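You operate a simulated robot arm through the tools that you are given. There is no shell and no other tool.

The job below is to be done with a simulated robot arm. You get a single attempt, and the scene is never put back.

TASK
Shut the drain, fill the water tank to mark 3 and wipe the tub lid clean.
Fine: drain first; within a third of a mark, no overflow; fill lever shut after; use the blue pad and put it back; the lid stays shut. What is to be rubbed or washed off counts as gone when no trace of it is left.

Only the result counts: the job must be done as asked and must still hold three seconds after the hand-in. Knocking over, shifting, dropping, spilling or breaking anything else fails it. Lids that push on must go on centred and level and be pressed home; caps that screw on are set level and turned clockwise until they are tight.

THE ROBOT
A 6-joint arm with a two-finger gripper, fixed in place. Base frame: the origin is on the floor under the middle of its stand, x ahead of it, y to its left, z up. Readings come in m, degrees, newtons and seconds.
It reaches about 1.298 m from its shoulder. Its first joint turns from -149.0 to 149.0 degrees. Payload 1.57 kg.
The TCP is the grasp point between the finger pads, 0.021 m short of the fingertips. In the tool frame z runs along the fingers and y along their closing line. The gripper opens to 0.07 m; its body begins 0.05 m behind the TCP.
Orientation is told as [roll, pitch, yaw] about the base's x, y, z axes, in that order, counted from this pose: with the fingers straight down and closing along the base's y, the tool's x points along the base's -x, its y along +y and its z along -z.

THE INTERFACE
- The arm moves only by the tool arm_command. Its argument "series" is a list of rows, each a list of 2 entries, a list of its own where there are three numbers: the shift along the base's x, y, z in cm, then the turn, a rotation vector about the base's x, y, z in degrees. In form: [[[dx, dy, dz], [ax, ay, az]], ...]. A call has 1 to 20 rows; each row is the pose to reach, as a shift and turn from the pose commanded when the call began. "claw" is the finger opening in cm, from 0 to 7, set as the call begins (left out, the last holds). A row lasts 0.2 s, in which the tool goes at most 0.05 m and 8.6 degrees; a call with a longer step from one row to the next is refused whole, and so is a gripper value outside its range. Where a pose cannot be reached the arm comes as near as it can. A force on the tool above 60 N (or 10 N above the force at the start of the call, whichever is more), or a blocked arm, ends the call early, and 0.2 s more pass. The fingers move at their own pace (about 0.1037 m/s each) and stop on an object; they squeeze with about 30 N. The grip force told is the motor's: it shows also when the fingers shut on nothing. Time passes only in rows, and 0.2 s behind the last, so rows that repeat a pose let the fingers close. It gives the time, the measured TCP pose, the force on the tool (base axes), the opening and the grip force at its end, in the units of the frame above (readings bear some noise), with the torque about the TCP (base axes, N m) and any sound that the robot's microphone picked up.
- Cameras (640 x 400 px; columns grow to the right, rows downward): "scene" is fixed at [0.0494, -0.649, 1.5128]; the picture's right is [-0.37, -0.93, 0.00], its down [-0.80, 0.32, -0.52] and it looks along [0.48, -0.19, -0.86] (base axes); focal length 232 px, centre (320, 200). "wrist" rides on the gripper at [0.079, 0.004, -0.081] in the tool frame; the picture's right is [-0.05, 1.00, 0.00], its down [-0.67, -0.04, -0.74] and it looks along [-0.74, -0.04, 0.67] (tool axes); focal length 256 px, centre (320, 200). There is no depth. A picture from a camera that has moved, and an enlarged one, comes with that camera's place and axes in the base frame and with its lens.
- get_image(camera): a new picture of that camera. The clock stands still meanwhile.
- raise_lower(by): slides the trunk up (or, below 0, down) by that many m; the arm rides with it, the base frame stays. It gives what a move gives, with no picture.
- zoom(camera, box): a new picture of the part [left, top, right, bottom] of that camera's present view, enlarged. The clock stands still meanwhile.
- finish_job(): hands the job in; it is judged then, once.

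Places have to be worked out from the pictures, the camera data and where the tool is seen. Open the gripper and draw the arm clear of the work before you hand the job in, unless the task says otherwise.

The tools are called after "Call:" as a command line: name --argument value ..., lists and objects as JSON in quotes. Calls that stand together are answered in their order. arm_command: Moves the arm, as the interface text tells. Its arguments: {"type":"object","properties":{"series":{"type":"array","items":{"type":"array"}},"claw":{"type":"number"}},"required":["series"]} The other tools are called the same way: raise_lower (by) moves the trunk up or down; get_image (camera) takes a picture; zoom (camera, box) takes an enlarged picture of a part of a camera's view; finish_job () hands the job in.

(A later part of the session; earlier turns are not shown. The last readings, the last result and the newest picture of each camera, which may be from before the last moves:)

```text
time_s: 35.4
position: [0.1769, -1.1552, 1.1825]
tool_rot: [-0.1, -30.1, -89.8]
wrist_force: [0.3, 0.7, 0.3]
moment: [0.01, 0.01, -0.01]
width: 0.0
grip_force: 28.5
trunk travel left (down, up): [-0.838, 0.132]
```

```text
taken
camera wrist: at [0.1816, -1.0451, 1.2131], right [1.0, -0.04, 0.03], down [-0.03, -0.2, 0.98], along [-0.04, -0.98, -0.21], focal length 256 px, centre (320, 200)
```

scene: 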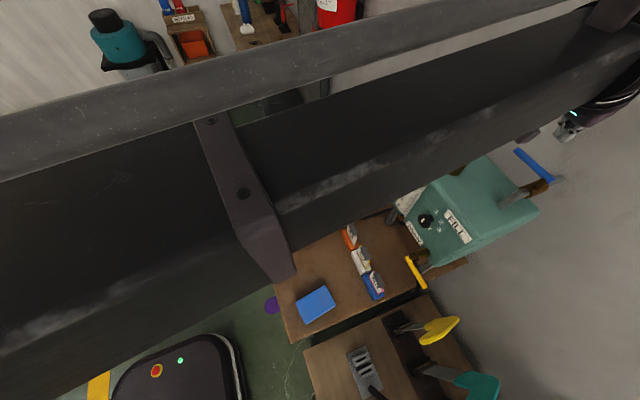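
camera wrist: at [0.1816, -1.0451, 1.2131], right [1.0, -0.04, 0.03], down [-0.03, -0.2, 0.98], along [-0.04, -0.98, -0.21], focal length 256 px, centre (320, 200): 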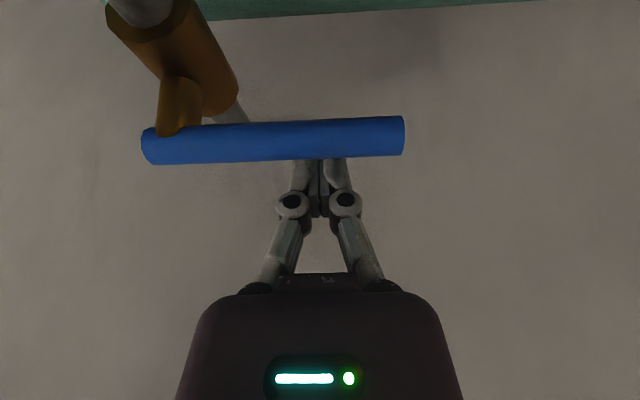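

The fingers are behind the bar near the stem side. I raise 5 mm to clear the valve body, then pull the bar toward +y on an arc about (0.128,-1.12), just the first 25° to test the direction.

Call:
raise_lower --by 0.005

Call:
arm_command --series '[[[-0.9, 0, 0], [0, 0, 0]], [[-0.8, 1.0, 0], [0, 0, 0]], [[-0.6, 1.9, 0], [0, 0, 0]], [[-0.4, 2.8, 0], [0, 0, 0]]]'

Call:
get_image --camera "wrist"

Call:
get_image --camera "scene"

```text
time_s: 35.9
position: [0.1764, -1.1554, 1.1882]
tool_rot: [0.0, -30.0, -90.0]
wrist_force: [0.5, 0.5, -0.8]
moment: [0.02, 0.0, 0.0]
width: 0.0002
grip_force: 28.7
trunk travel left (down, up): [-0.843, 0.127]
```

```text
time_s: 36.9
position: [0.1743, -1.1259, 1.1861]
tool_rot: [0.0, -30.0, -90.0]
wrist_force: [0.2, 0.0, -0.1]
moment: [0.01, 0.01, -0.02]
width: 0.0001
grip_force: 28.4
trunk travel left (down, up): [-0.843, 0.127]
```

```text
taken
camera wrist: at [0.1778, -1.016, 1.2182], right [1.0, -0.04, 0.03], down [-0.03, -0.2, 0.98], along [-0.04, -0.98, -0.21], focal length 256 px, centre (320, 200)
```

wrist: 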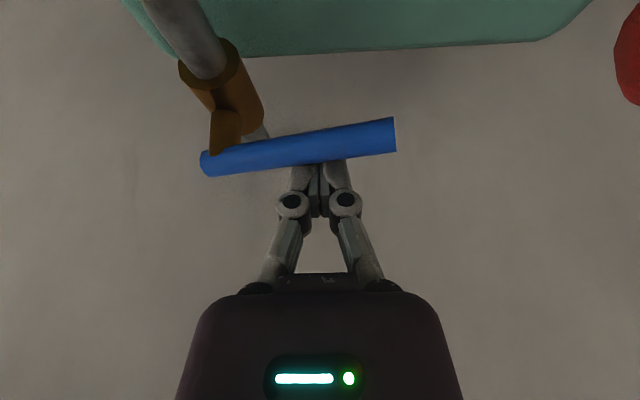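

```text
taken
```

scene: 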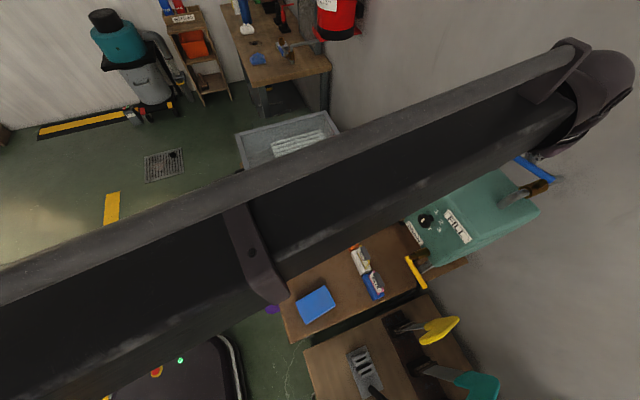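

The bar follows easily, about 20° so far, with no sound of water yet. I continue gently along the arc to about 45°.

Call:
arm_command --series '[[[-0.1, 0.8, 0], [0, 0, 0]], [[-0.2, 1.6, 0], [0, 0, 0]]]'

Call:
get_image --camera "wrist"

Call:
zoom --camera "scene" --box '[380, 150, 580, 280]'

```text
time_s: 37.5
position: [0.171, -1.1112, 1.1863]
tool_rot: [-0.1, -30.1, -89.9]
wrist_force: [0.0, -0.9, 0.6]
moment: [-0.01, 0.01, -0.03]
width: 0.0
grip_force: 28.7
trunk travel left (down, up): [-0.843, 0.127]
```

```text
taken
camera wrist: at [0.1757, -1.0008, 1.2181], right [1.0, -0.04, 0.03], down [-0.03, -0.21, 0.98], along [-0.04, -0.98, -0.21], focal length 256 px, centre (320, 200)
```

wrist: 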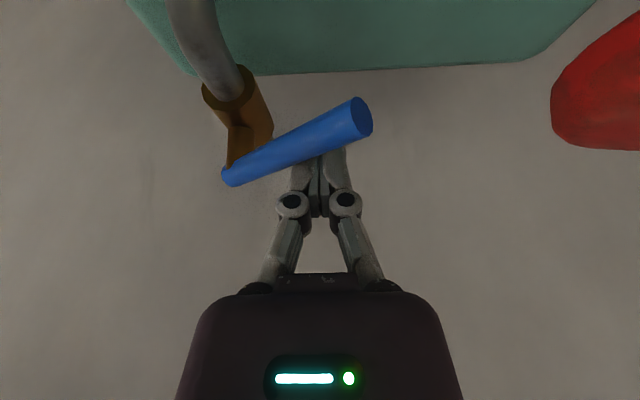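

```text
3.08 times, centred on (480, 215) of scene
camera zoom: at [0.0494, -0.649, 1.5128], right [-0.37, -0.93, 0.0], down [-0.8, 0.32, -0.52], along [0.48, -0.19, -0.86], focal length 714 px, centre (-172, 154)
```

zoom: 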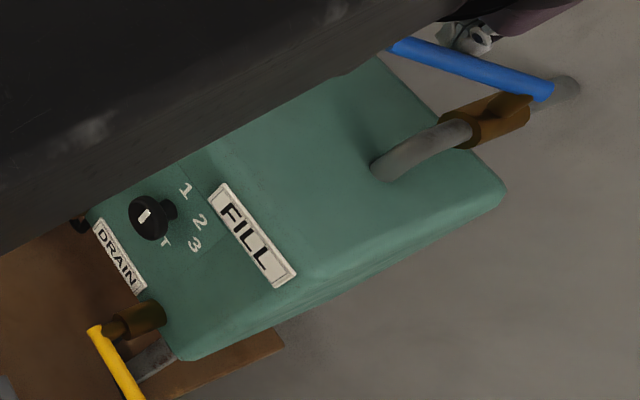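

The bar is at about 38° and there is still no overflow risk to see. I complete the opening to about 90° and in the same call back straight out along +y, so that the wrist camera sees the whole gauge.

Call:
arm_command --series '[[[0, 0.75, 0], [0, 0, 0]], [[-0.6, 1.8, 0], [0, 0, 0]], [[-1.4, 2.7, 0], [0, 0, 0]], [[-2.2, 3.2, 0], [0, 0, 0]], [[-1.5, 4.5, 0], [0, 0, 0]], [[-1.4, 9.3, 0], [0, 0, 0]], [[-1.4, 14.2, 0], [0, 0, 0]], [[-1.4, 19.1, 0], [0, 0, 0]], [[-1.4, 24, 0], [0, 0, 0]], [[-1.4, 27, 0], [0, 0, 0]]]'

Call:
get_image --camera "wrist"

Call:
zoom --camera "scene" --box '[380, 120, 580, 280]'

```text
time_s: 39.7
position: [0.1591, -0.8416, 1.1864]
tool_rot: [0.1, -30.1, -89.9]
wrist_force: [0.3, -0.4, -0.8]
moment: [-0.03, 0.0, -0.05]
width: 0.0002
grip_force: 28.9
trunk travel left (down, up): [-0.843, 0.127]
```

```text
taken
camera wrist: at [0.1632, -0.7312, 1.2183], right [1.0, -0.04, 0.03], down [-0.03, -0.2, 0.98], along [-0.04, -0.98, -0.21], focal length 256 px, centre (320, 200)
```

wrist: 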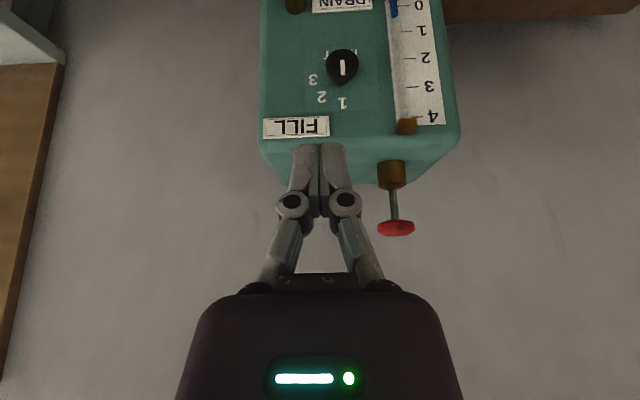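

```text
2.50 times, centred on (480, 200) of scene
camera zoom: at [0.0494, -0.649, 1.5128], right [-0.37, -0.93, 0.0], down [-0.8, 0.32, -0.52], along [0.48, -0.19, -0.86], focal length 580 px, centre (-80, 200)
```

zoom: 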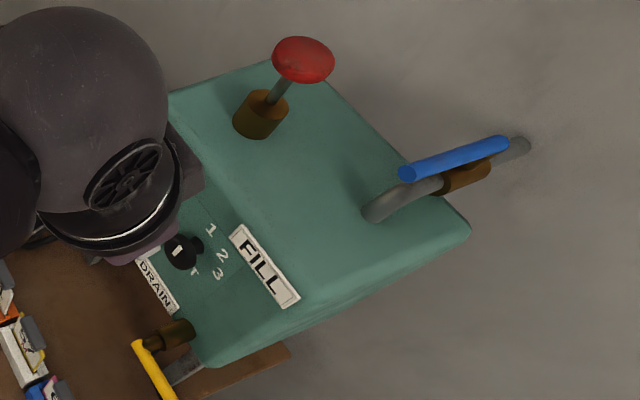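

The fill lever is parallel to the pipe and the gauge column is rising. I zoom in on the gauge to read it.

Call:
zoom --camera "wrist" --box '[360, 0, 460, 130]'

```text
3.08 times, centred on (410, 65) of wrist
camera zoom: at [0.1632, -0.7312, 1.2183], right [1.0, -0.04, 0.03], down [-0.03, -0.2, 0.98], along [-0.04, -0.98, -0.21], focal length 788 px, centre (43, 615)
```

zoom: 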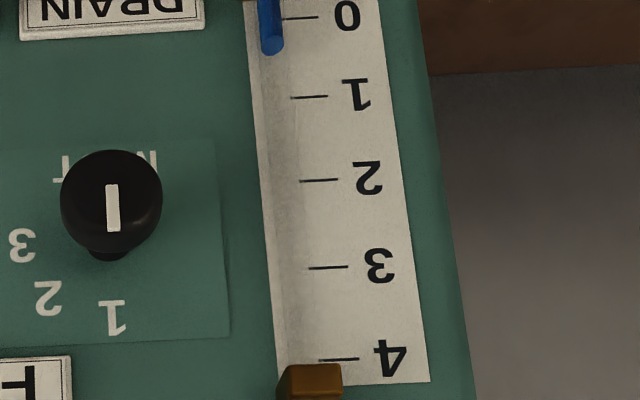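

Level is about 0.35 after roughly 2 s of open valve. I hold still for about 2 s to measure the rate.

Call:
arm_command --series '[[[0, 1, 0], [0, 0, 0]], [[0, 2, 0], [0, 0, 0]], [[0, 2, 0], [0, 0, 0]], [[0, 2, 0], [0, 0, 0]], [[0, 2, 0], [0, 0, 0]], [[0, 2, 0], [0, 0, 0]], [[0, 2, 0], [0, 0, 0]], [[0, 2, 0], [0, 0, 0]], [[0, 2, 0], [0, 0, 0]]]'

Call:
zoom --camera "wrist" --box '[360, 0, 460, 130]'

```text
time_s: 41.7
position: [0.1593, -0.8215, 1.1874]
tool_rot: [0.0, -30.0, -89.9]
wrist_force: [-1.1, -0.2, 0.2]
moment: [0.01, -0.01, -0.02]
width: 0.0
grip_force: 28.9
trunk travel left (down, up): [-0.843, 0.127]
```

```text
3.08 times, centred on (410, 65) of wrist
camera zoom: at [0.1624, -0.7118, 1.2181], right [1.0, -0.04, 0.03], down [-0.03, -0.21, 0.98], along [-0.04, -0.98, -0.21], focal length 788 px, centre (43, 615)
```

zoom: 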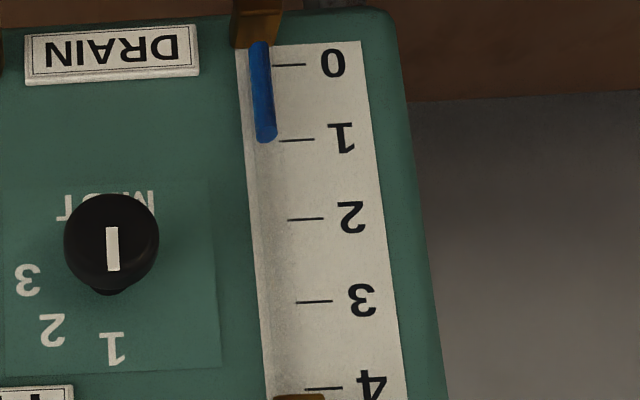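

From 0.36 to about 0.93 (apparent) in 2.0 s gives a rate of about 0.28 marks/s, so mark 3 comes near t≈48.8 s. I make the small height adjustment for the closing push, wait here about 3 s more and read again.

Call:
raise_lower --by -0.006

Call:
arm_command --series '[[[0, 0, 0], [0, 0, 0]], [[0, 0, 0], [0, 0, 0]], [[0, 0, 0], [0, 0, 0]], [[0, 0, 0], [0, 0, 0]], [[0, 0, 0], [0, 0, 0]], [[0, 0, 0], [0, 0, 0]], [[0, 0, 0], [0, 0, 0]], [[0, 0, 0], [0, 0, 0]], [[0, 0, 0], [0, 0, 0]], [[0, 0, 0], [0, 0, 0]], [[0, 0, 0], [0, 0, 0]], [[0, 0, 0], [0, 0, 0]]]'

Call:
zoom --camera "wrist" --box '[360, 0, 460, 130]'

```text
time_s: 42.3
position: [0.1583, -0.822, 1.1811]
tool_rot: [0.1, -30.1, -89.9]
wrist_force: [0.0, -0.8, -0.2]
moment: [0.0, -0.02, 0.04]
width: 0.0
grip_force: 29.1
trunk travel left (down, up): [-0.837, 0.133]
```

```text
time_s: 44.9
position: [0.1575, -0.8218, 1.1801]
tool_rot: [0.1, -30.0, -89.9]
wrist_force: [-0.4, 0.4, -0.3]
moment: [0.01, 0.01, -0.02]
width: 0.0
grip_force: 28.7
trunk travel left (down, up): [-0.837, 0.133]
```

```text
3.08 times, centred on (410, 65) of wrist
camera zoom: at [0.1624, -0.7118, 1.2121], right [1.0, -0.04, 0.03], down [-0.03, -0.21, 0.98], along [-0.04, -0.98, -0.21], focal length 788 px, centre (43, 615)
```

zoom: 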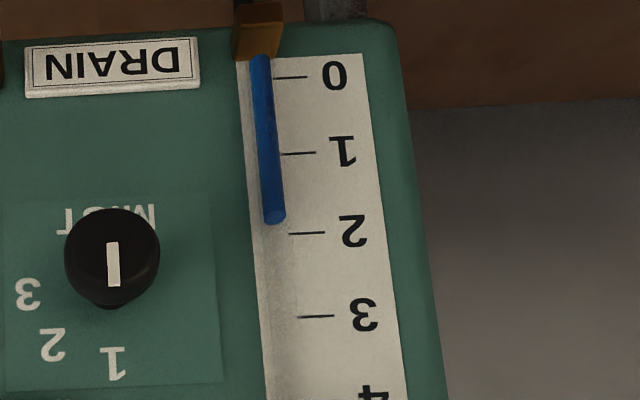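

Level reads about 1.87 (parallax-corrected), rate about 0.265/s. Closing will take about 2 s of effective flow (about 0.5 mark), so I wait about 2.2 s and then close.

Call:
arm_command --series '[[[0, 0, 0], [0, 0, 0]], [[0, 0, 0], [0, 0, 0]], [[0, 0, 0], [0, 0, 0]], [[0, 0, 0], [0, 0, 0]], [[0, 0, 0], [0, 0, 0]], [[0, 0, 0], [0, 0, 0]], [[0, 0, 0], [0, 0, 0]], [[0, 0, 0], [0, 0, 0]], [[0, 0, 0], [0, 0, 0]], [[0, 0, 0], [0, 0, 0]]]'

Call:
zoom --camera "wrist" --box '[360, 0, 460, 130]'

```text
time_s: 47.1
position: [0.159, -0.8219, 1.1809]
tool_rot: [0.0, -30.0, -89.8]
wrist_force: [-0.2, -0.6, 0.5]
moment: [0.0, 0.01, 0.01]
width: 0.0001
grip_force: 28.1
trunk travel left (down, up): [-0.837, 0.133]
```

```text
3.08 times, centred on (410, 65) of wrist
camera zoom: at [0.1624, -0.7118, 1.2121], right [1.0, -0.04, 0.03], down [-0.03, -0.21, 0.98], along [-0.04, -0.98, -0.21], focal length 788 px, centre (43, 615)
```

zoom: 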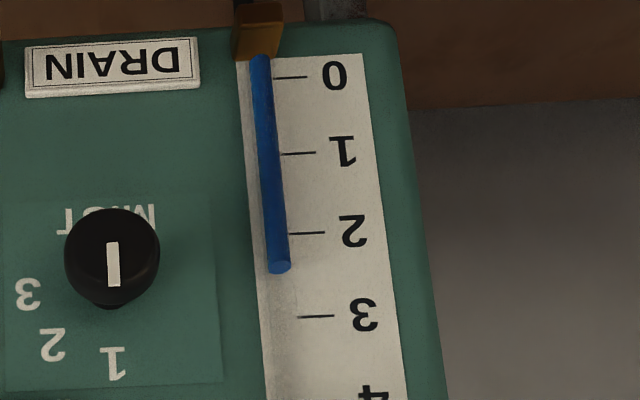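

Level is about 2.47 now, the right moment to close. I approach on the -x side of the bar and sweep it back through the arc to the +x (shut) position.

Call:
arm_command --series '[[[-1.85, -4.6, 0], [0, 0, 0]], [[-3.85, -9.1, 0], [0, 0, 0]], [[-5.65, -13.6, 0], [0, 0, 0]], [[-6.45, -18.3, 0], [0, 0, 0]], [[-6.45, -22.8, 0], [0, 0, 0]], [[-6.15, -25.8, 0], [0, 0, 0]], [[-4.85, -25.7, 0], [0, 0, 0]], [[-3.75, -25.3, 0], [0, 0, 0]], [[-2.15, -25.3, 0], [0, 0, 0]], [[-0.65, -25.9, 0], [0, 0, 0]], [[0.55, -26.9, 0], [0, 0, 0]], [[0.95, -27.6, 0], [0, 0, 0]], [[0.95, -27.9, 0], [0, 0, 0]]]'

Call:
get_image --camera "wrist"

Call:
zoom --camera "scene" --box '[380, 120, 580, 280]'

```text
time_s: 49.9
position: [0.1681, -1.1008, 1.1803]
tool_rot: [-0.1, -30.0, -89.9]
wrist_force: [1.3, 0.3, 0.0]
moment: [0.05, -0.01, 0.02]
width: 0.0
grip_force: 28.5
trunk travel left (down, up): [-0.837, 0.133]
```

```text
taken
camera wrist: at [0.1724, -0.9911, 1.212], right [1.0, -0.04, 0.03], down [-0.03, -0.21, 0.98], along [-0.04, -0.98, -0.21], focal length 256 px, centre (320, 200)
```

wrist: 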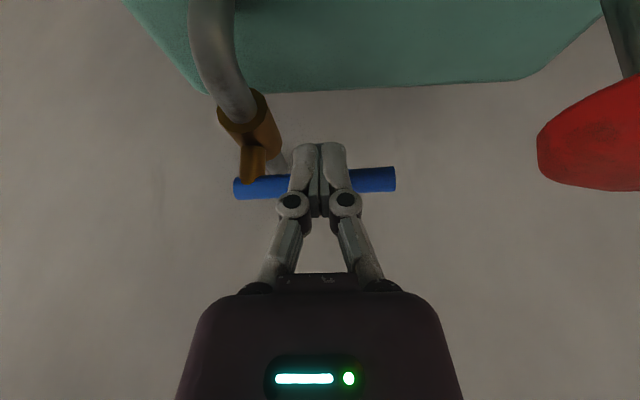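

```text
2.50 times, centred on (480, 200) of scene
camera zoom: at [0.0494, -0.649, 1.5128], right [-0.37, -0.93, 0.0], down [-0.8, 0.32, -0.52], along [0.48, -0.19, -0.86], focal length 580 px, centre (-80, 200)
```

zoom: 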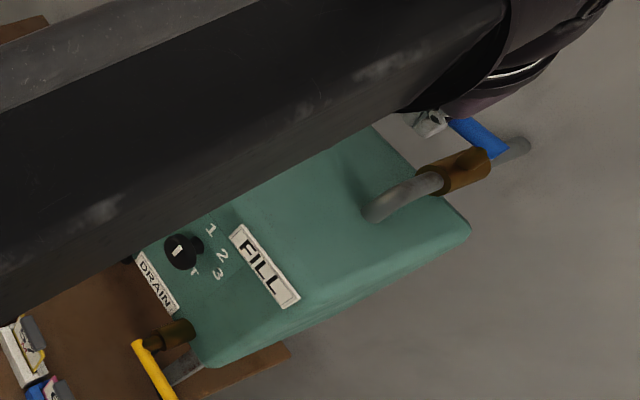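

The bar is back across the pipe, maybe a degree or two short. I nudge further toward -y in small steps to seat it against its stop.

Call:
arm_command --series '[[[0, -0.25, 0], [0, 0, 0]], [[0, -0.5, 0], [0, 0, 0]]]'

Call:
get_image --camera "wrist"

```text
time_s: 50.5
position: [0.168, -1.1067, 1.1806]
tool_rot: [-0.1, -29.9, -89.8]
wrist_force: [1.5, 0.7, -0.1]
moment: [0.0, 0.02, 0.01]
width: 0.0062
grip_force: 28.4
trunk travel left (down, up): [-0.837, 0.133]
```

```text
taken
camera wrist: at [0.1725, -0.9958, 1.2121], right [1.0, -0.04, 0.03], down [-0.03, -0.21, 0.98], along [-0.04, -0.98, -0.21], focal length 256 px, centre (320, 200)
```

wrist: 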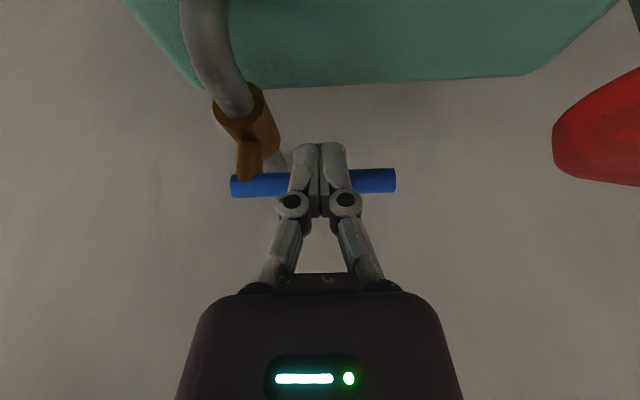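

The bar's slope now matches its original shut orientation. One more slight push to confirm the stop by force.

Call:
arm_command --series '[[[0, -0.2, 0], [0, 0, 0]], [[0, -0.4, 0], [0, 0, 0]]]'

Call:
get_image --camera "wrist"

```text
time_s: 51.1
position: [0.1686, -1.1064, 1.182]
tool_rot: [-0.1, -29.7, -89.9]
wrist_force: [-1.4, 23.6, -14.5]
moment: [0.39, 0.23, -0.22]
width: 0.0062
grip_force: 28.3
trunk travel left (down, up): [-0.837, 0.133]
```

```text
taken
camera wrist: at [0.1726, -0.9963, 1.2126], right [1.0, -0.05, 0.03], down [-0.03, -0.21, 0.98], along [-0.04, -0.98, -0.21], focal length 256 px, centre (320, 200)
```

wrist: 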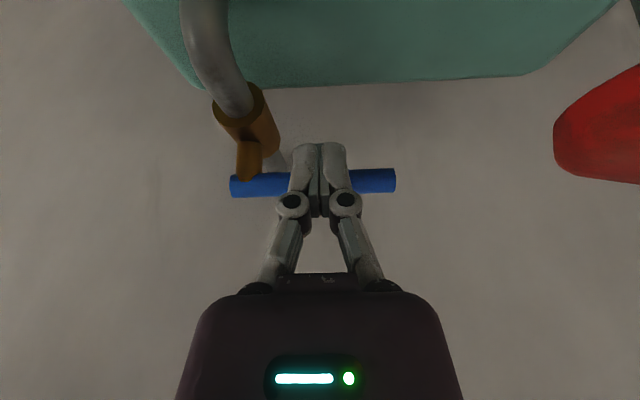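

The force rose to about 24 N against the stop, so the fill lever is shut. I back out along +y, away from the red knob, and read the gauge.

Call:
arm_command --series '[[[0, 2, 0], [0, 0, 0]], [[-0.8, 5, 0], [0, 0, 0]], [[-1.5, 9, 0], [0, 0, 0]], [[-1.5, 13.5, 0], [0, 0, 0]], [[-1.5, 18, 0], [0, 0, 0]], [[-1.2, 22.5, 0], [0, 0, 0]], [[-1.0, 27, 0], [0, 0, 0]], [[-1.0, 28.5, 0], [0, 0, 0]]]'

Call:
zoom --camera "wrist" --box '[360, 0, 460, 130]'

Call:
get_image --camera "scene"

```text
time_s: 52.9
position: [0.1556, -0.8259, 1.1801]
tool_rot: [-0.1, -29.8, -89.8]
wrist_force: [-0.6, -0.9, 0.0]
moment: [-0.01, 0.01, 0.01]
width: 0.0
grip_force: 28.7
trunk travel left (down, up): [-0.837, 0.133]
```

```text
3.08 times, centred on (410, 65) of wrist
camera zoom: at [0.1613, -0.7154, 1.212], right [1.0, -0.04, 0.03], down [-0.03, -0.21, 0.98], along [-0.04, -0.98, -0.21], focal length 788 px, centre (43, 615)
```

zoom: 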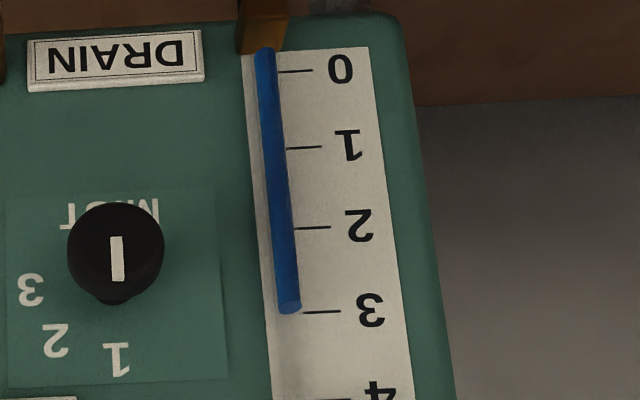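

```text
taken
```

scene: 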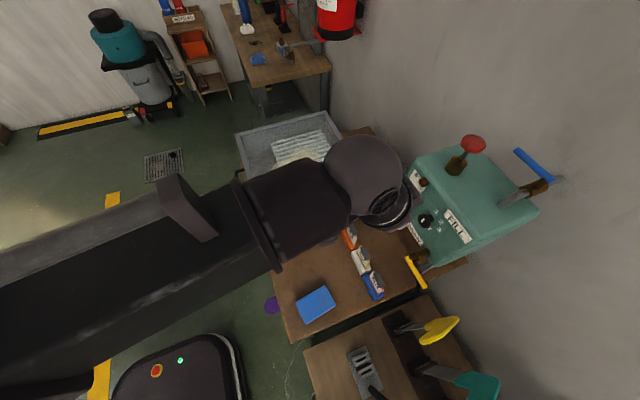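

Apparent reading is about 2.92, or about 2.99 with the parallax. I lower the trunk so that the camera is nearer to mark 3's level, and check that the level is steady.

Call:
raise_lower --by -0.1

Call:
zoom --camera "wrist" --box '[360, 90, 480, 220]'

Call:
get_image --camera "wrist"

```text
time_s: 54.2
position: [0.1575, -0.825, 1.0807]
tool_rot: [0.0, -29.8, -89.9]
wrist_force: [-0.1, 0.8, -0.3]
moment: [0.0, 0.01, -0.02]
width: 0.0001
grip_force: 28.7
trunk travel left (down, up): [-0.737, 0.233]
```

```text
3.08 times, centred on (420, 155) of wrist
camera zoom: at [0.1613, -0.7155, 1.1122], right [1.0, -0.04, 0.03], down [-0.03, -0.21, 0.98], along [-0.04, -0.98, -0.21], focal length 788 px, centre (12, 338)
```

zoom: 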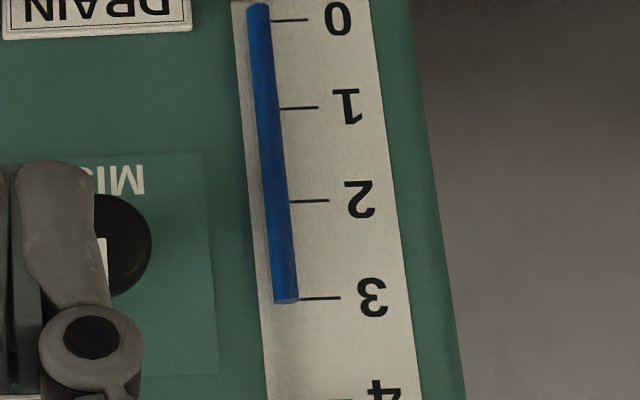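

```text
taken
camera wrist: at [0.1613, -0.7155, 1.1122], right [1.0, -0.04, 0.03], down [-0.03, -0.21, 0.98], along [-0.04, -0.98, -0.21], focal length 256 px, centre (320, 200)
```

wrist: 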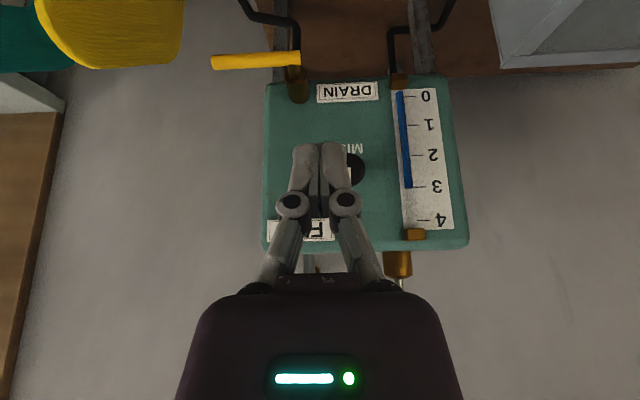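

The level sits right at mark 3 and is steady; the drain and fill levers are shut. Now the pad: I bring the fingers vertical, open the gripper, and move back over the near part of the table to look at the blue pad from above.

Call:
arm_command --series '[[[0, 3, -0.9], [7.5, 0, 0]], [[-0.5, 7, -1.65], [15, 0, 0]], [[-1, 11, -2.2], [22.5, 0, 0]], [[-1.5, 15, -2.5], [30, 0, 0]], [[-2, 19, -2.5], [30, 0, 0]], [[-2.3, 23, -2.5], [30, 0, 0]], [[-2.3, 23, -2.5], [30, 0, 0]]]' --claw 7

Call:
get_image --camera "wrist"

Call:
zoom --camera "wrist" --box '[240, 20, 400, 160]'

Call:
get_image --camera "scene"

```text
time_s: 55.8
position: [0.1336, -0.5958, 1.0554]
tool_rot: [0.0, 0.0, -90.0]
wrist_force: [-0.4, -0.2, -0.5]
moment: [-0.02, -0.03, 0.04]
width: 0.07
grip_force: 0.0
trunk travel left (down, up): [-0.737, 0.233]
```

```text
taken
camera wrist: at [0.1374, -0.5148, 1.1378], right [1.0, -0.05, 0.0], down [-0.03, -0.67, 0.74], along [-0.04, -0.74, -0.67], focal length 256 px, centre (320, 200)
```

wrist: 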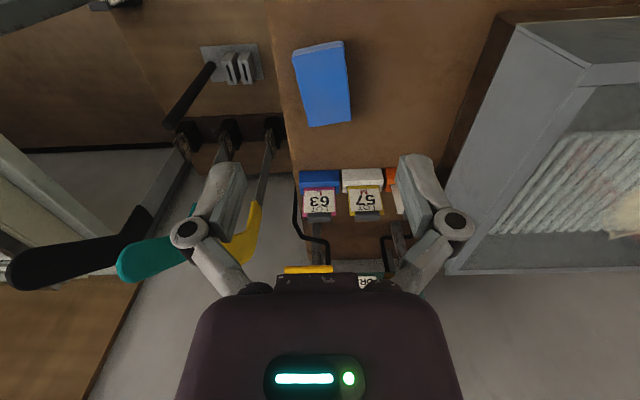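

```text
2.86 times, centred on (320, 90) of wrist
camera zoom: at [0.1374, -0.5148, 1.1378], right [1.0, -0.05, 0.0], down [-0.03, -0.67, 0.74], along [-0.04, -0.74, -0.67], focal length 731 px, centre (320, 514)
```

zoom: 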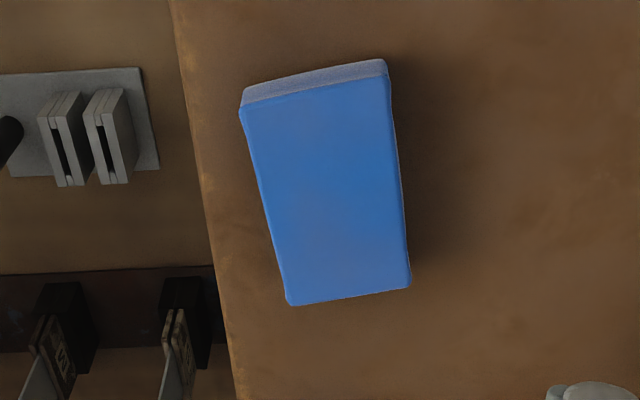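

```text
taken
```

scene: 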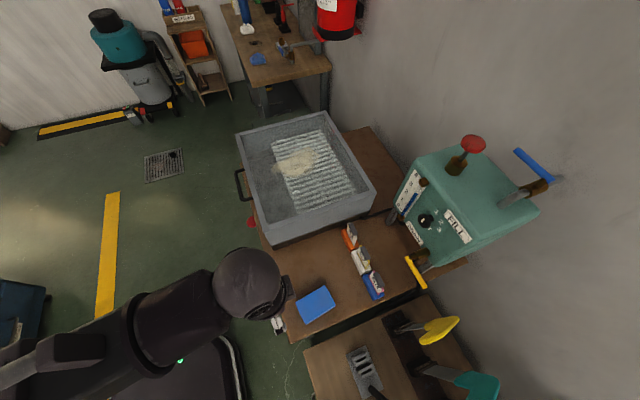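

Pad fit from both views: centre about (0.134,-0.669), top z≈0.805, bottom≈0.78, size 6.1 × 9.5 cm, with its short side turned about 7.4° from x. I move over it with yaw +7.4° and lower part of the way.

Call:
arm_command --series '[[[0, -3, 0], [0, 0, 3.7]], [[0, -6, 0], [0, 0, 7.4]], [[0, -7.3, 0], [0, 0, 7.4]], [[0, -7.3, 0], [0, 0, 7.4]]]' --claw 7

Call:
raise_lower --by -0.17

Call:
get_image --camera "wrist"

Call:
get_image --camera "scene"

```text
time_s: 56.8
position: [0.1341, -0.6669, 1.0559]
tool_rot: [0.0, 0.1, -82.6]
wrist_force: [-0.4, 0.3, 0.2]
moment: [-0.01, -0.03, 0.02]
width: 0.07
grip_force: 0.0
trunk travel left (down, up): [-0.737, 0.233]
```

```text
time_s: 58.7
position: [0.1334, -0.6672, 0.8869]
tool_rot: [0.0, 0.2, -82.5]
wrist_force: [0.6, -0.4, 0.3]
moment: [0.02, -0.02, 0.0]
width: 0.0697
grip_force: 0.0
trunk travel left (down, up): [-0.567, 0.403]
```

```text
taken
camera wrist: at [0.1276, -0.5875, 0.9679], right [1.0, 0.08, 0.0], down [0.05, -0.67, 0.74], along [0.06, -0.74, -0.67], focal length 256 px, centre (320, 200)
```

wrist: 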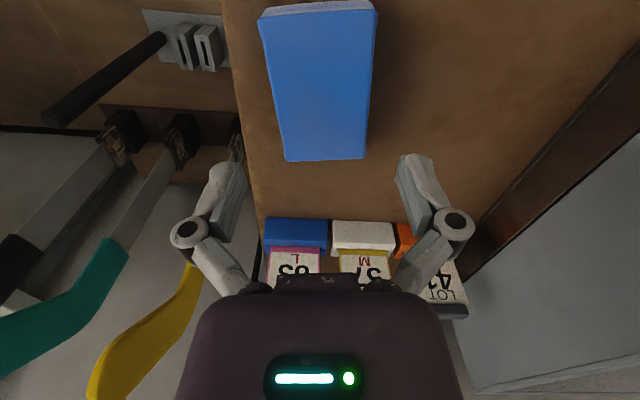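

```text
taken
```

scene: 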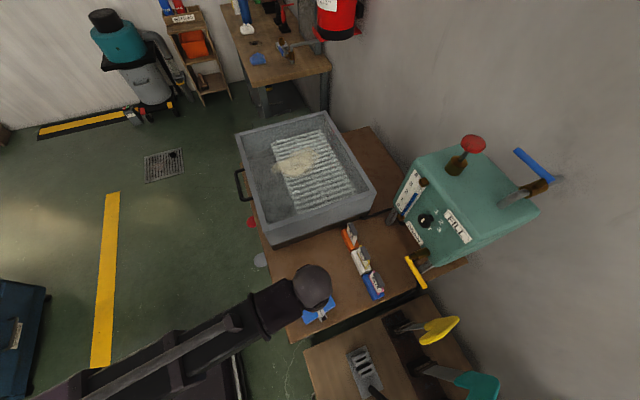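

The refined pad centre is about (0.135,-0.670). I correct by 1.5–2 mm and lower in steps around the pad, checking for contact.

Call:
arm_command --series '[[[0.15, -0.25, 0], [0, 0, 0.6]], [[0.15, -0.25, 0], [0, 0, 0.6]]]'

Call:
raise_lower --by -0.052

Call:
get_image --camera "wrist"

Call:
zoom --camera "scene" --box '[270, 250, 390, 350]'

```text
time_s: 59.3
position: [0.1335, -0.6699, 0.8856]
tool_rot: [0.0, 0.0, -81.9]
wrist_force: [0.5, -0.5, -1.1]
moment: [-0.01, 0.02, -0.02]
width: 0.07
grip_force: 0.0
trunk travel left (down, up): [-0.567, 0.403]
```

```text
time_s: 60.3
position: [0.1346, -0.6695, 0.8347]
tool_rot: [0.0, 0.0, -81.8]
wrist_force: [-0.8, 0.0, 1.1]
moment: [0.01, -0.01, 0.0]
width: 0.07
grip_force: 0.0
trunk travel left (down, up): [-0.515, 0.455]
```

```text
taken
camera wrist: at [0.128, -0.5902, 0.9158], right [1.0, 0.09, 0.0], down [0.06, -0.67, 0.74], along [0.07, -0.74, -0.67], focal length 256 px, centre (320, 200)
```

wrist: 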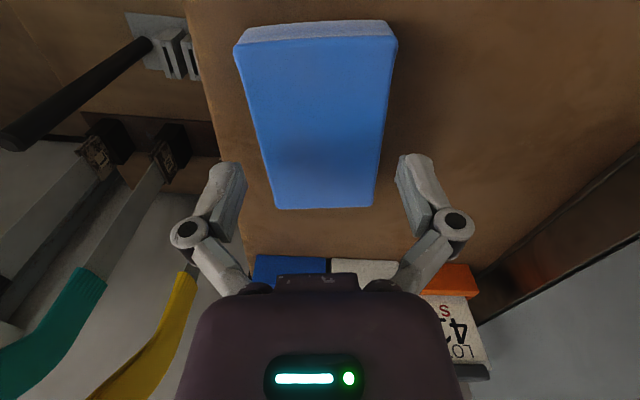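

```text
4.00 times, centred on (330, 300) of scene
camera zoom: at [0.0494, -0.649, 1.5128], right [-0.37, -0.93, 0.0], down [-0.8, 0.32, -0.52], along [0.48, -0.19, -0.86], focal length 928 px, centre (280, -200)
```

zoom: 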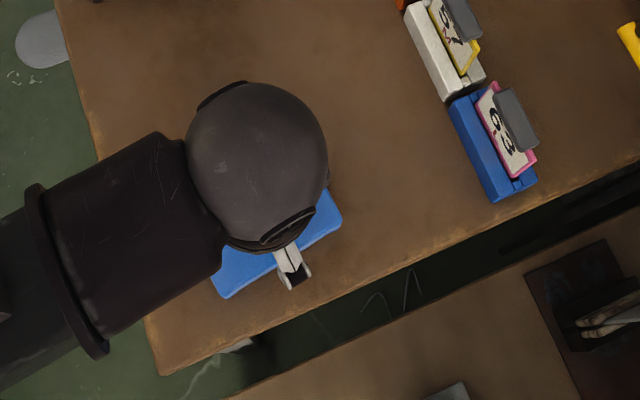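

The pad is centred between the open fingers to within about a millimetre and aligned. I lower the last 2.3 cm and close on it.

Call:
raise_lower --by -0.023

Call:
arm_command --series '[[[0, 0, 0], [0, 0, 0]], [[0, 0, 0], [0, 0, 0]], [[0, 0, 0], [0, 0, 0]]]' --claw 5

Call:
get_image --camera "wrist"

```text
time_s: 61.0
position: [0.134, -0.669, 0.8109]
tool_rot: [0.1, 0.1, -81.9]
wrist_force: [-0.1, -0.2, -0.6]
moment: [-0.01, 0.0, -0.01]
width: 0.07
grip_force: 0.0
trunk travel left (down, up): [-0.492, 0.478]
```

```text
time_s: 61.8
position: [0.1336, -0.6694, 0.8122]
tool_rot: [-0.1, 0.1, -81.9]
wrist_force: [1.2, -1.4, 8.3]
moment: [0.04, 0.0, -0.02]
width: 0.0637
grip_force: 30.2
trunk travel left (down, up): [-0.492, 0.478]
```

```text
taken
camera wrist: at [0.128, -0.59, 0.8931], right [1.0, 0.09, 0.0], down [0.06, -0.67, 0.74], along [0.07, -0.74, -0.67], focal length 256 px, centre (320, 200)
```

wrist: 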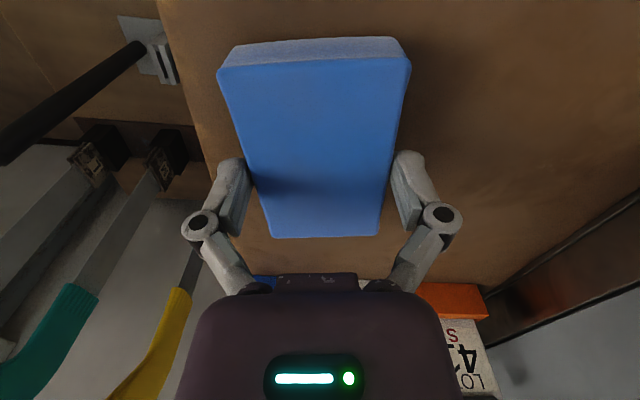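

The pad is gripped (6.4 cm, 30 N). I lift it 22 cm and check that it comes along.

Call:
raise_lower --by 0.22

Call:
get_image --camera "wrist"

Call:
get_image --camera "scene"

```text
time_s: 64.1
position: [0.1344, -0.6689, 1.03]
tool_rot: [-0.1, 0.1, -82.0]
wrist_force: [-0.3, 0.4, -0.5]
moment: [0.04, 0.0, 0.03]
width: 0.064
grip_force: 29.7
trunk travel left (down, up): [-0.712, 0.258]
```

```text
taken
camera wrist: at [0.1279, -0.5903, 1.1127], right [1.0, 0.09, 0.0], down [0.06, -0.67, 0.74], along [0.07, -0.74, -0.67], focal length 256 px, centre (320, 200)
```

wrist: 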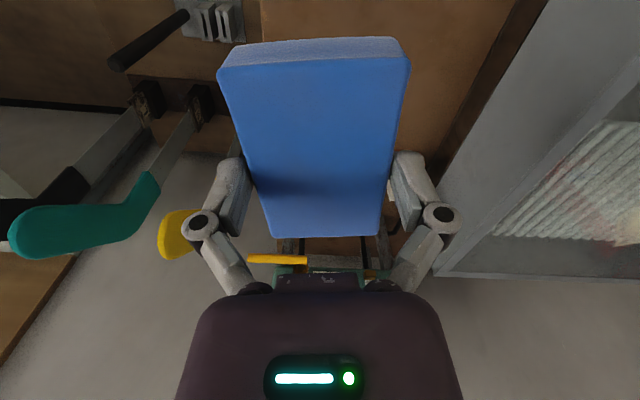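

```text
taken
```

scene: 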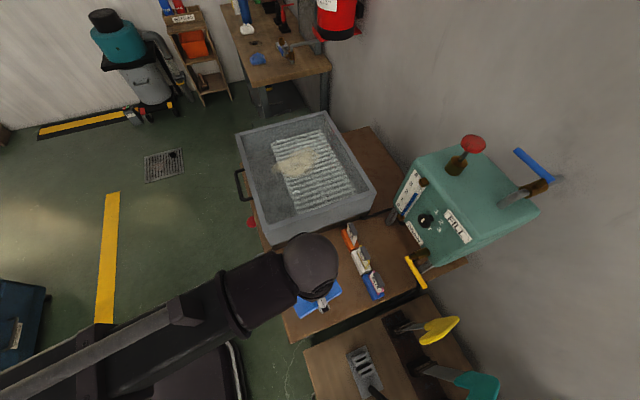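

The pad came up cleanly, with its bottom about 3 cm below the TCP. I move sideways to near the tub's edge, still well above the lid (z≈0.93), to see the stain on the lid up close.

Call:
arm_command --series '[[[4.5, 0, 0], [0, 0, 0]], [[9, 0, 0], [0, 0, 0]], [[13.5, 0, 0], [0, 0, 0]], [[18, 0, 0], [0, 0, 0]], [[22, 0, 0], [0, 0, -2]], [[24, 0, 0], [0, 0, -4]], [[25, 0, 0], [0, 0, -8]], [[25, 0, 0], [0, 0, -8]]]'

Call:
get_image --camera "wrist"

Call:
get_image --camera "scene"

```text
time_s: 65.9
position: [0.385, -0.6698, 1.0309]
tool_rot: [0.0, 0.0, -89.9]
wrist_force: [0.6, 0.4, -0.4]
moment: [-0.02, -0.03, 0.01]
width: 0.064
grip_force: 30.0
trunk travel left (down, up): [-0.712, 0.258]
```

```text
taken
camera wrist: at [0.3897, -0.5896, 1.1128], right [1.0, -0.05, 0.0], down [-0.04, -0.67, 0.74], along [-0.04, -0.74, -0.67], focal length 256 px, centre (320, 200)
```

wrist: 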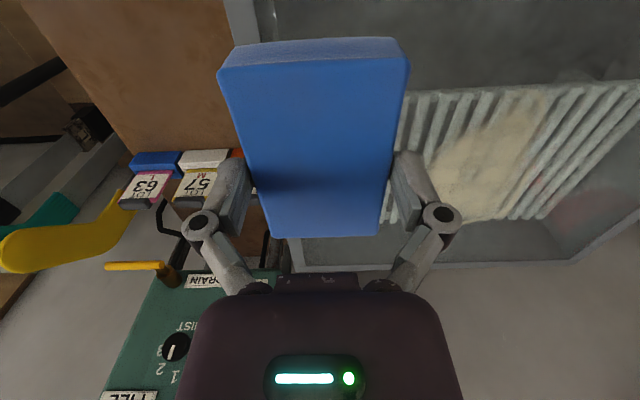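

```text
taken
```

scene: 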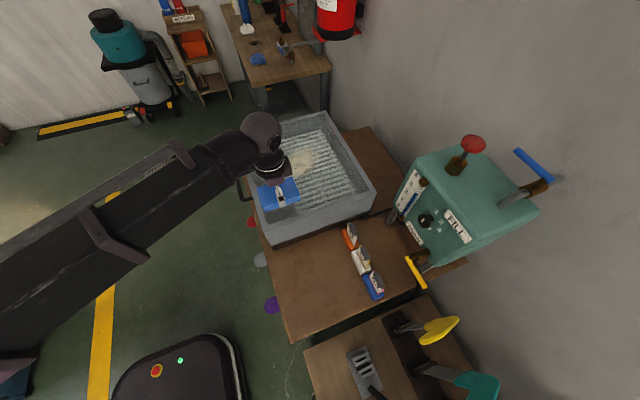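

The stain is visible right of the pad. I zoom in to see its extent and whether there are other traces (a faint pinkish area further right).

Call:
zoom --camera "wrist" --box '[400, 60, 640, 250]'

Call:
zoom --camera "scene" --box '[230, 100, 390, 240]'

```text
2.11 times, centred on (520, 155) of wrist
camera zoom: at [0.3897, -0.5896, 1.1128], right [1.0, -0.05, 0.0], down [-0.04, -0.67, 0.74], along [-0.04, -0.74, -0.67], focal length 539 px, centre (-101, 295)
```

zoom: 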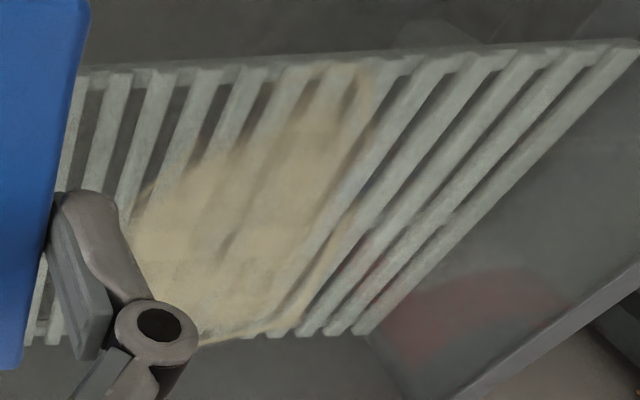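

```text
2.86 times, centred on (310, 170) of scene
camera zoom: at [0.0494, -0.649, 1.5128], right [-0.37, -0.93, 0.0], down [-0.8, 0.32, -0.52], along [0.48, -0.19, -0.86], focal length 663 px, centre (349, 286)
```

zoom: 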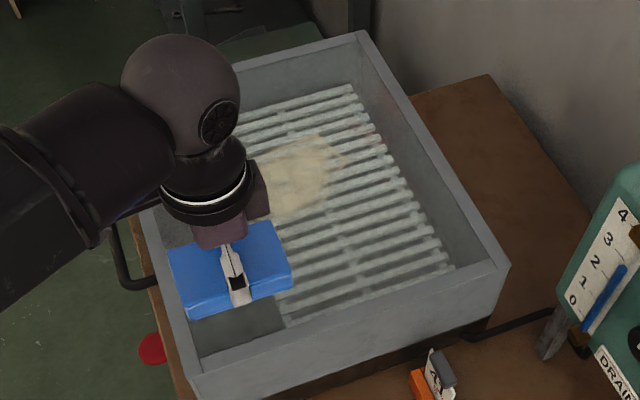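

The pinkish patch is just the extinguisher's reflection in the glass. The stain spans roughly x 0.483–0.59, y -0.68 to -0.845. I move the pad above the stain's left column and lower toward the lid in steps while watching the force.

Call:
arm_command --series '[[[4, -1.5, 0], [0, 0, 0]], [[8, -3, 0], [0, 0, 0]], [[11.5, -5, 0], [0, 0, 0]], [[11.5, -5, 0], [0, 0, 0]]]'

Call:
raise_lower --by -0.05

Call:
raise_lower --by -0.008

Call:
raise_lower --by -0.005

```text
time_s: 66.9
position: [0.4973, -0.7185, 1.0306]
tool_rot: [0.1, 0.1, -89.9]
wrist_force: [0.2, -0.5, -0.1]
moment: [0.03, -0.02, 0.04]
width: 0.0638
grip_force: 29.9
trunk travel left (down, up): [-0.712, 0.258]
```

```text
time_s: 67.8
position: [0.4979, -0.7197, 0.9802]
tool_rot: [0.1, 0.1, -89.9]
wrist_force: [0.4, -0.3, -0.9]
moment: [-0.01, 0.0, -0.02]
width: 0.064
grip_force: 30.2
trunk travel left (down, up): [-0.662, 0.308]
```

```text
time_s: 68.4
position: [0.4974, -0.719, 0.9733]
tool_rot: [0.0, 0.1, -89.9]
wrist_force: [0.7, -0.5, 0.0]
moment: [-0.01, 0.0, 0.03]
width: 0.064
grip_force: 29.6
trunk travel left (down, up): [-0.654, 0.316]
```

```text
time_s: 68.9
position: [0.4978, -0.719, 0.9674]
tool_rot: [0.0, 0.3, -89.9]
wrist_force: [0.8, -0.2, 0.0]
moment: [0.0, 0.0, -0.01]
width: 0.0642
grip_force: 30.4
trunk travel left (down, up): [-0.649, 0.321]
```

No contact yet at TCP z 0.967. I look at the gap, then keep lowering by a few millimetres.

Call:
get_image --camera "wrist"

Call:
zoom --camera "scene" --box '[230, 100, 390, 240]'

Call:
raise_lower --by -0.004

```text
taken
camera wrist: at [0.502, -0.6391, 1.0498], right [1.0, -0.05, 0.0], down [-0.03, -0.67, 0.74], along [-0.04, -0.74, -0.67], focal length 256 px, centre (320, 200)
```

wrist: 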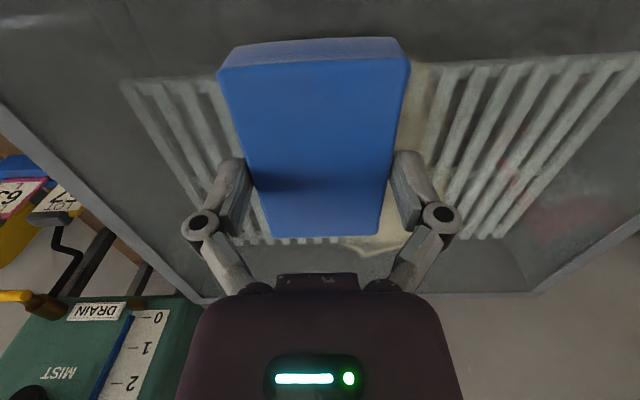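

```text
2.86 times, centred on (310, 170) of scene
camera zoom: at [0.0494, -0.649, 1.5128], right [-0.37, -0.93, 0.0], down [-0.8, 0.32, -0.52], along [0.48, -0.19, -0.86], focal length 663 px, centre (349, 286)
```

zoom: 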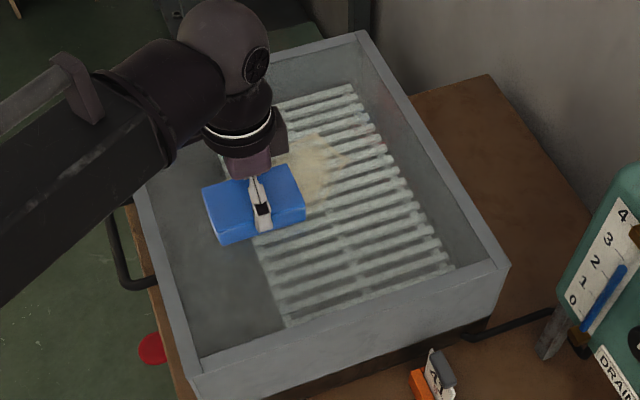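

```text
time_s: 69.4
position: [0.4969, -0.7178, 0.9651]
tool_rot: [0.1, 0.1, -89.9]
wrist_force: [4.0, -6.5, 24.4]
moment: [-0.07, -0.13, -0.03]
width: 0.0645
grip_force: 29.9
trunk travel left (down, up): [-0.645, 0.325]
```

Contact: about 24 N at TCP z 0.965, so the lid surface is at about 0.934. I ease up 2 mm to a gentler pressure before wiping.

Call:
raise_lower --by 0.002

```text
time_s: 70.0
position: [0.497, -0.7189, 0.9663]
tool_rot: [0.0, 0.2, -89.9]
wrist_force: [0.1, 0.2, 2.7]
moment: [-0.18, -0.15, 0.05]
width: 0.0642
grip_force: 29.9
trunk travel left (down, up): [-0.647, 0.323]
```

Pressure is only 2.7 N. I add 1 mm down for roughly 10 N, then stroke.

Call:
raise_lower --by -0.001

Call:
arm_command --series '[[[0, -1.5, 0], [0, 0, 0]], [[0, -3, 0], [0, 0, 0]], [[0, -4.5, 0], [0, 0, 0]], [[0, -6, 0], [0, 0, 0]], [[0, -7.5, 0], [0, 0, 0]], [[0, -9, 0], [0, 0, 0]]]'

Call:
get_image --camera "wrist"

Call:
zoom --camera "scene" --box '[230, 100, 390, 240]'

```text
time_s: 70.5
position: [0.4962, -0.7188, 0.9642]
tool_rot: [0.0, 0.0, -89.9]
wrist_force: [0.1, 0.6, 8.8]
moment: [-0.02, -0.14, -0.01]
width: 0.0637
grip_force: 29.7
trunk travel left (down, up): [-0.646, 0.324]
```

```text
time_s: 71.9
position: [0.497, -0.8088, 0.9657]
tool_rot: [0.0, 0.1, -90.0]
wrist_force: [0.4, 1.8, 6.9]
moment: [0.13, -0.03, -0.04]
width: 0.0642
grip_force: 29.6
trunk travel left (down, up): [-0.646, 0.324]
```

```text
taken
camera wrist: at [0.5011, -0.7289, 1.0475], right [1.0, -0.05, 0.0], down [-0.03, -0.67, 0.74], along [-0.04, -0.74, -0.67], focal length 256 px, centre (320, 200)
```

wrist: 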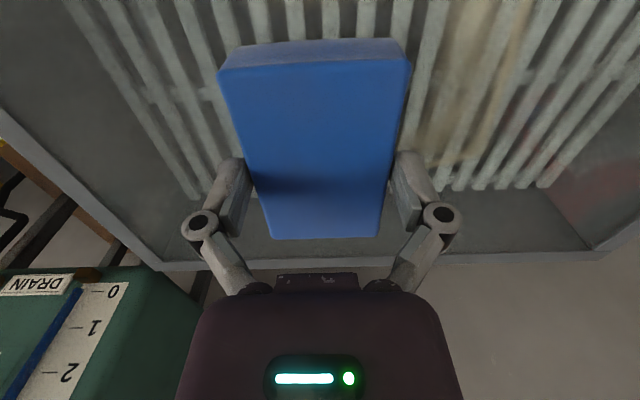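

```text
2.86 times, centred on (310, 170) of scene
camera zoom: at [0.0494, -0.649, 1.5128], right [-0.37, -0.93, 0.0], down [-0.8, 0.32, -0.52], along [0.48, -0.19, -0.86], focal length 663 px, centre (349, 286)
```

zoom: 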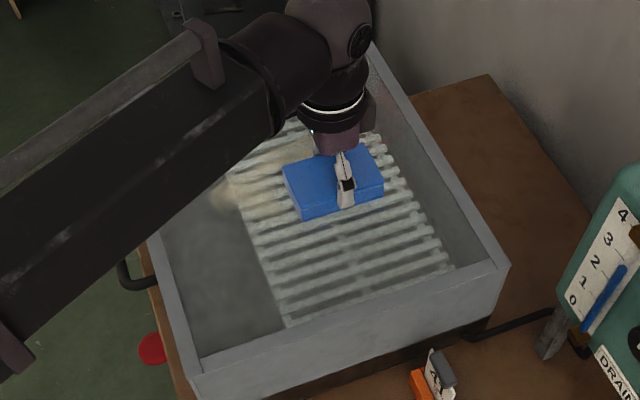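

The wiped strip is coming clean. I raster back and forth over three lanes with the same light pressure.

Call:
arm_command --series '[[[0, 2.2, 0], [0, 0, 0]], [[0, 4.4, 0], [0, 0, 0]], [[0, 6.6, 0], [0, 0, 0]], [[0, 8.8, 0], [0, 0, 0]], [[0, 11, 0], [0, 0, 0]], [[1.5, 11, 0], [0, 0, 0]], [[3, 11, 0], [0, 0, 0]], [[3, 8.5, 0], [0, 0, 0]], [[3, 6, 0], [0, 0, 0]], [[3, 3.5, 0], [0, 0, 0]], [[3, 1, 0], [0, 0, 0]], [[3, -1.5, 0], [0, 0, 0]], [[4.5, -1.5, 0], [0, 0, 0]], [[6, -1.5, 0], [0, 0, 0]], [[6, 1, 0], [0, 0, 0]], [[6, 3.5, 0], [0, 0, 0]], [[6, 6, 0], [0, 0, 0]], [[6, 8.5, 0], [0, 0, 0]], [[6, 11, 0], [0, 0, 0]]]'

Call:
get_image --camera "wrist"

Call:
zoom --camera "scene" --box '[230, 100, 390, 240]'

```text
time_s: 75.9
position: [0.5572, -0.6977, 0.9645]
tool_rot: [-0.1, 0.1, -89.8]
wrist_force: [-1.1, 0.1, 6.7]
moment: [-0.17, -0.01, -0.04]
width: 0.0643
grip_force: 30.0
trunk travel left (down, up): [-0.646, 0.324]
```

```text
taken
camera wrist: at [0.5616, -0.6179, 1.0474], right [1.0, -0.05, 0.0], down [-0.03, -0.67, 0.74], along [-0.04, -0.74, -0.67], focal length 256 px, centre (320, 200)
```

wrist: 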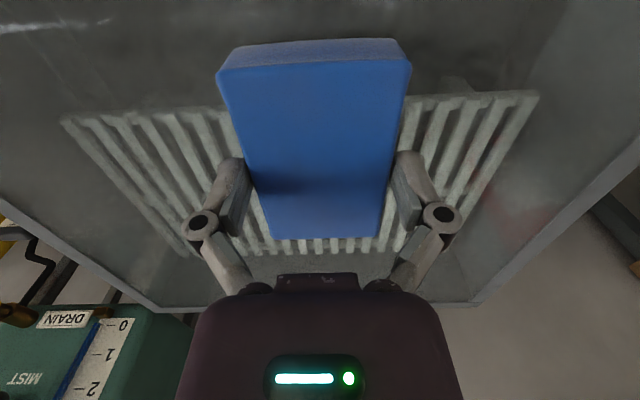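

```text
2.86 times, centred on (310, 170) of scene
camera zoom: at [0.0494, -0.649, 1.5128], right [-0.37, -0.93, 0.0], down [-0.8, 0.32, -0.52], along [0.48, -0.19, -0.86], focal length 663 px, centre (349, 286)
```

zoom: 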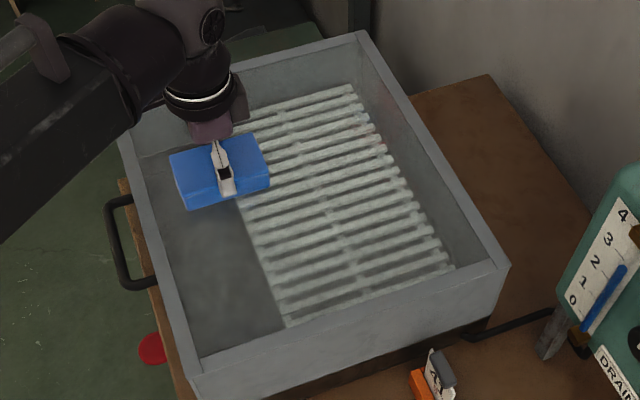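

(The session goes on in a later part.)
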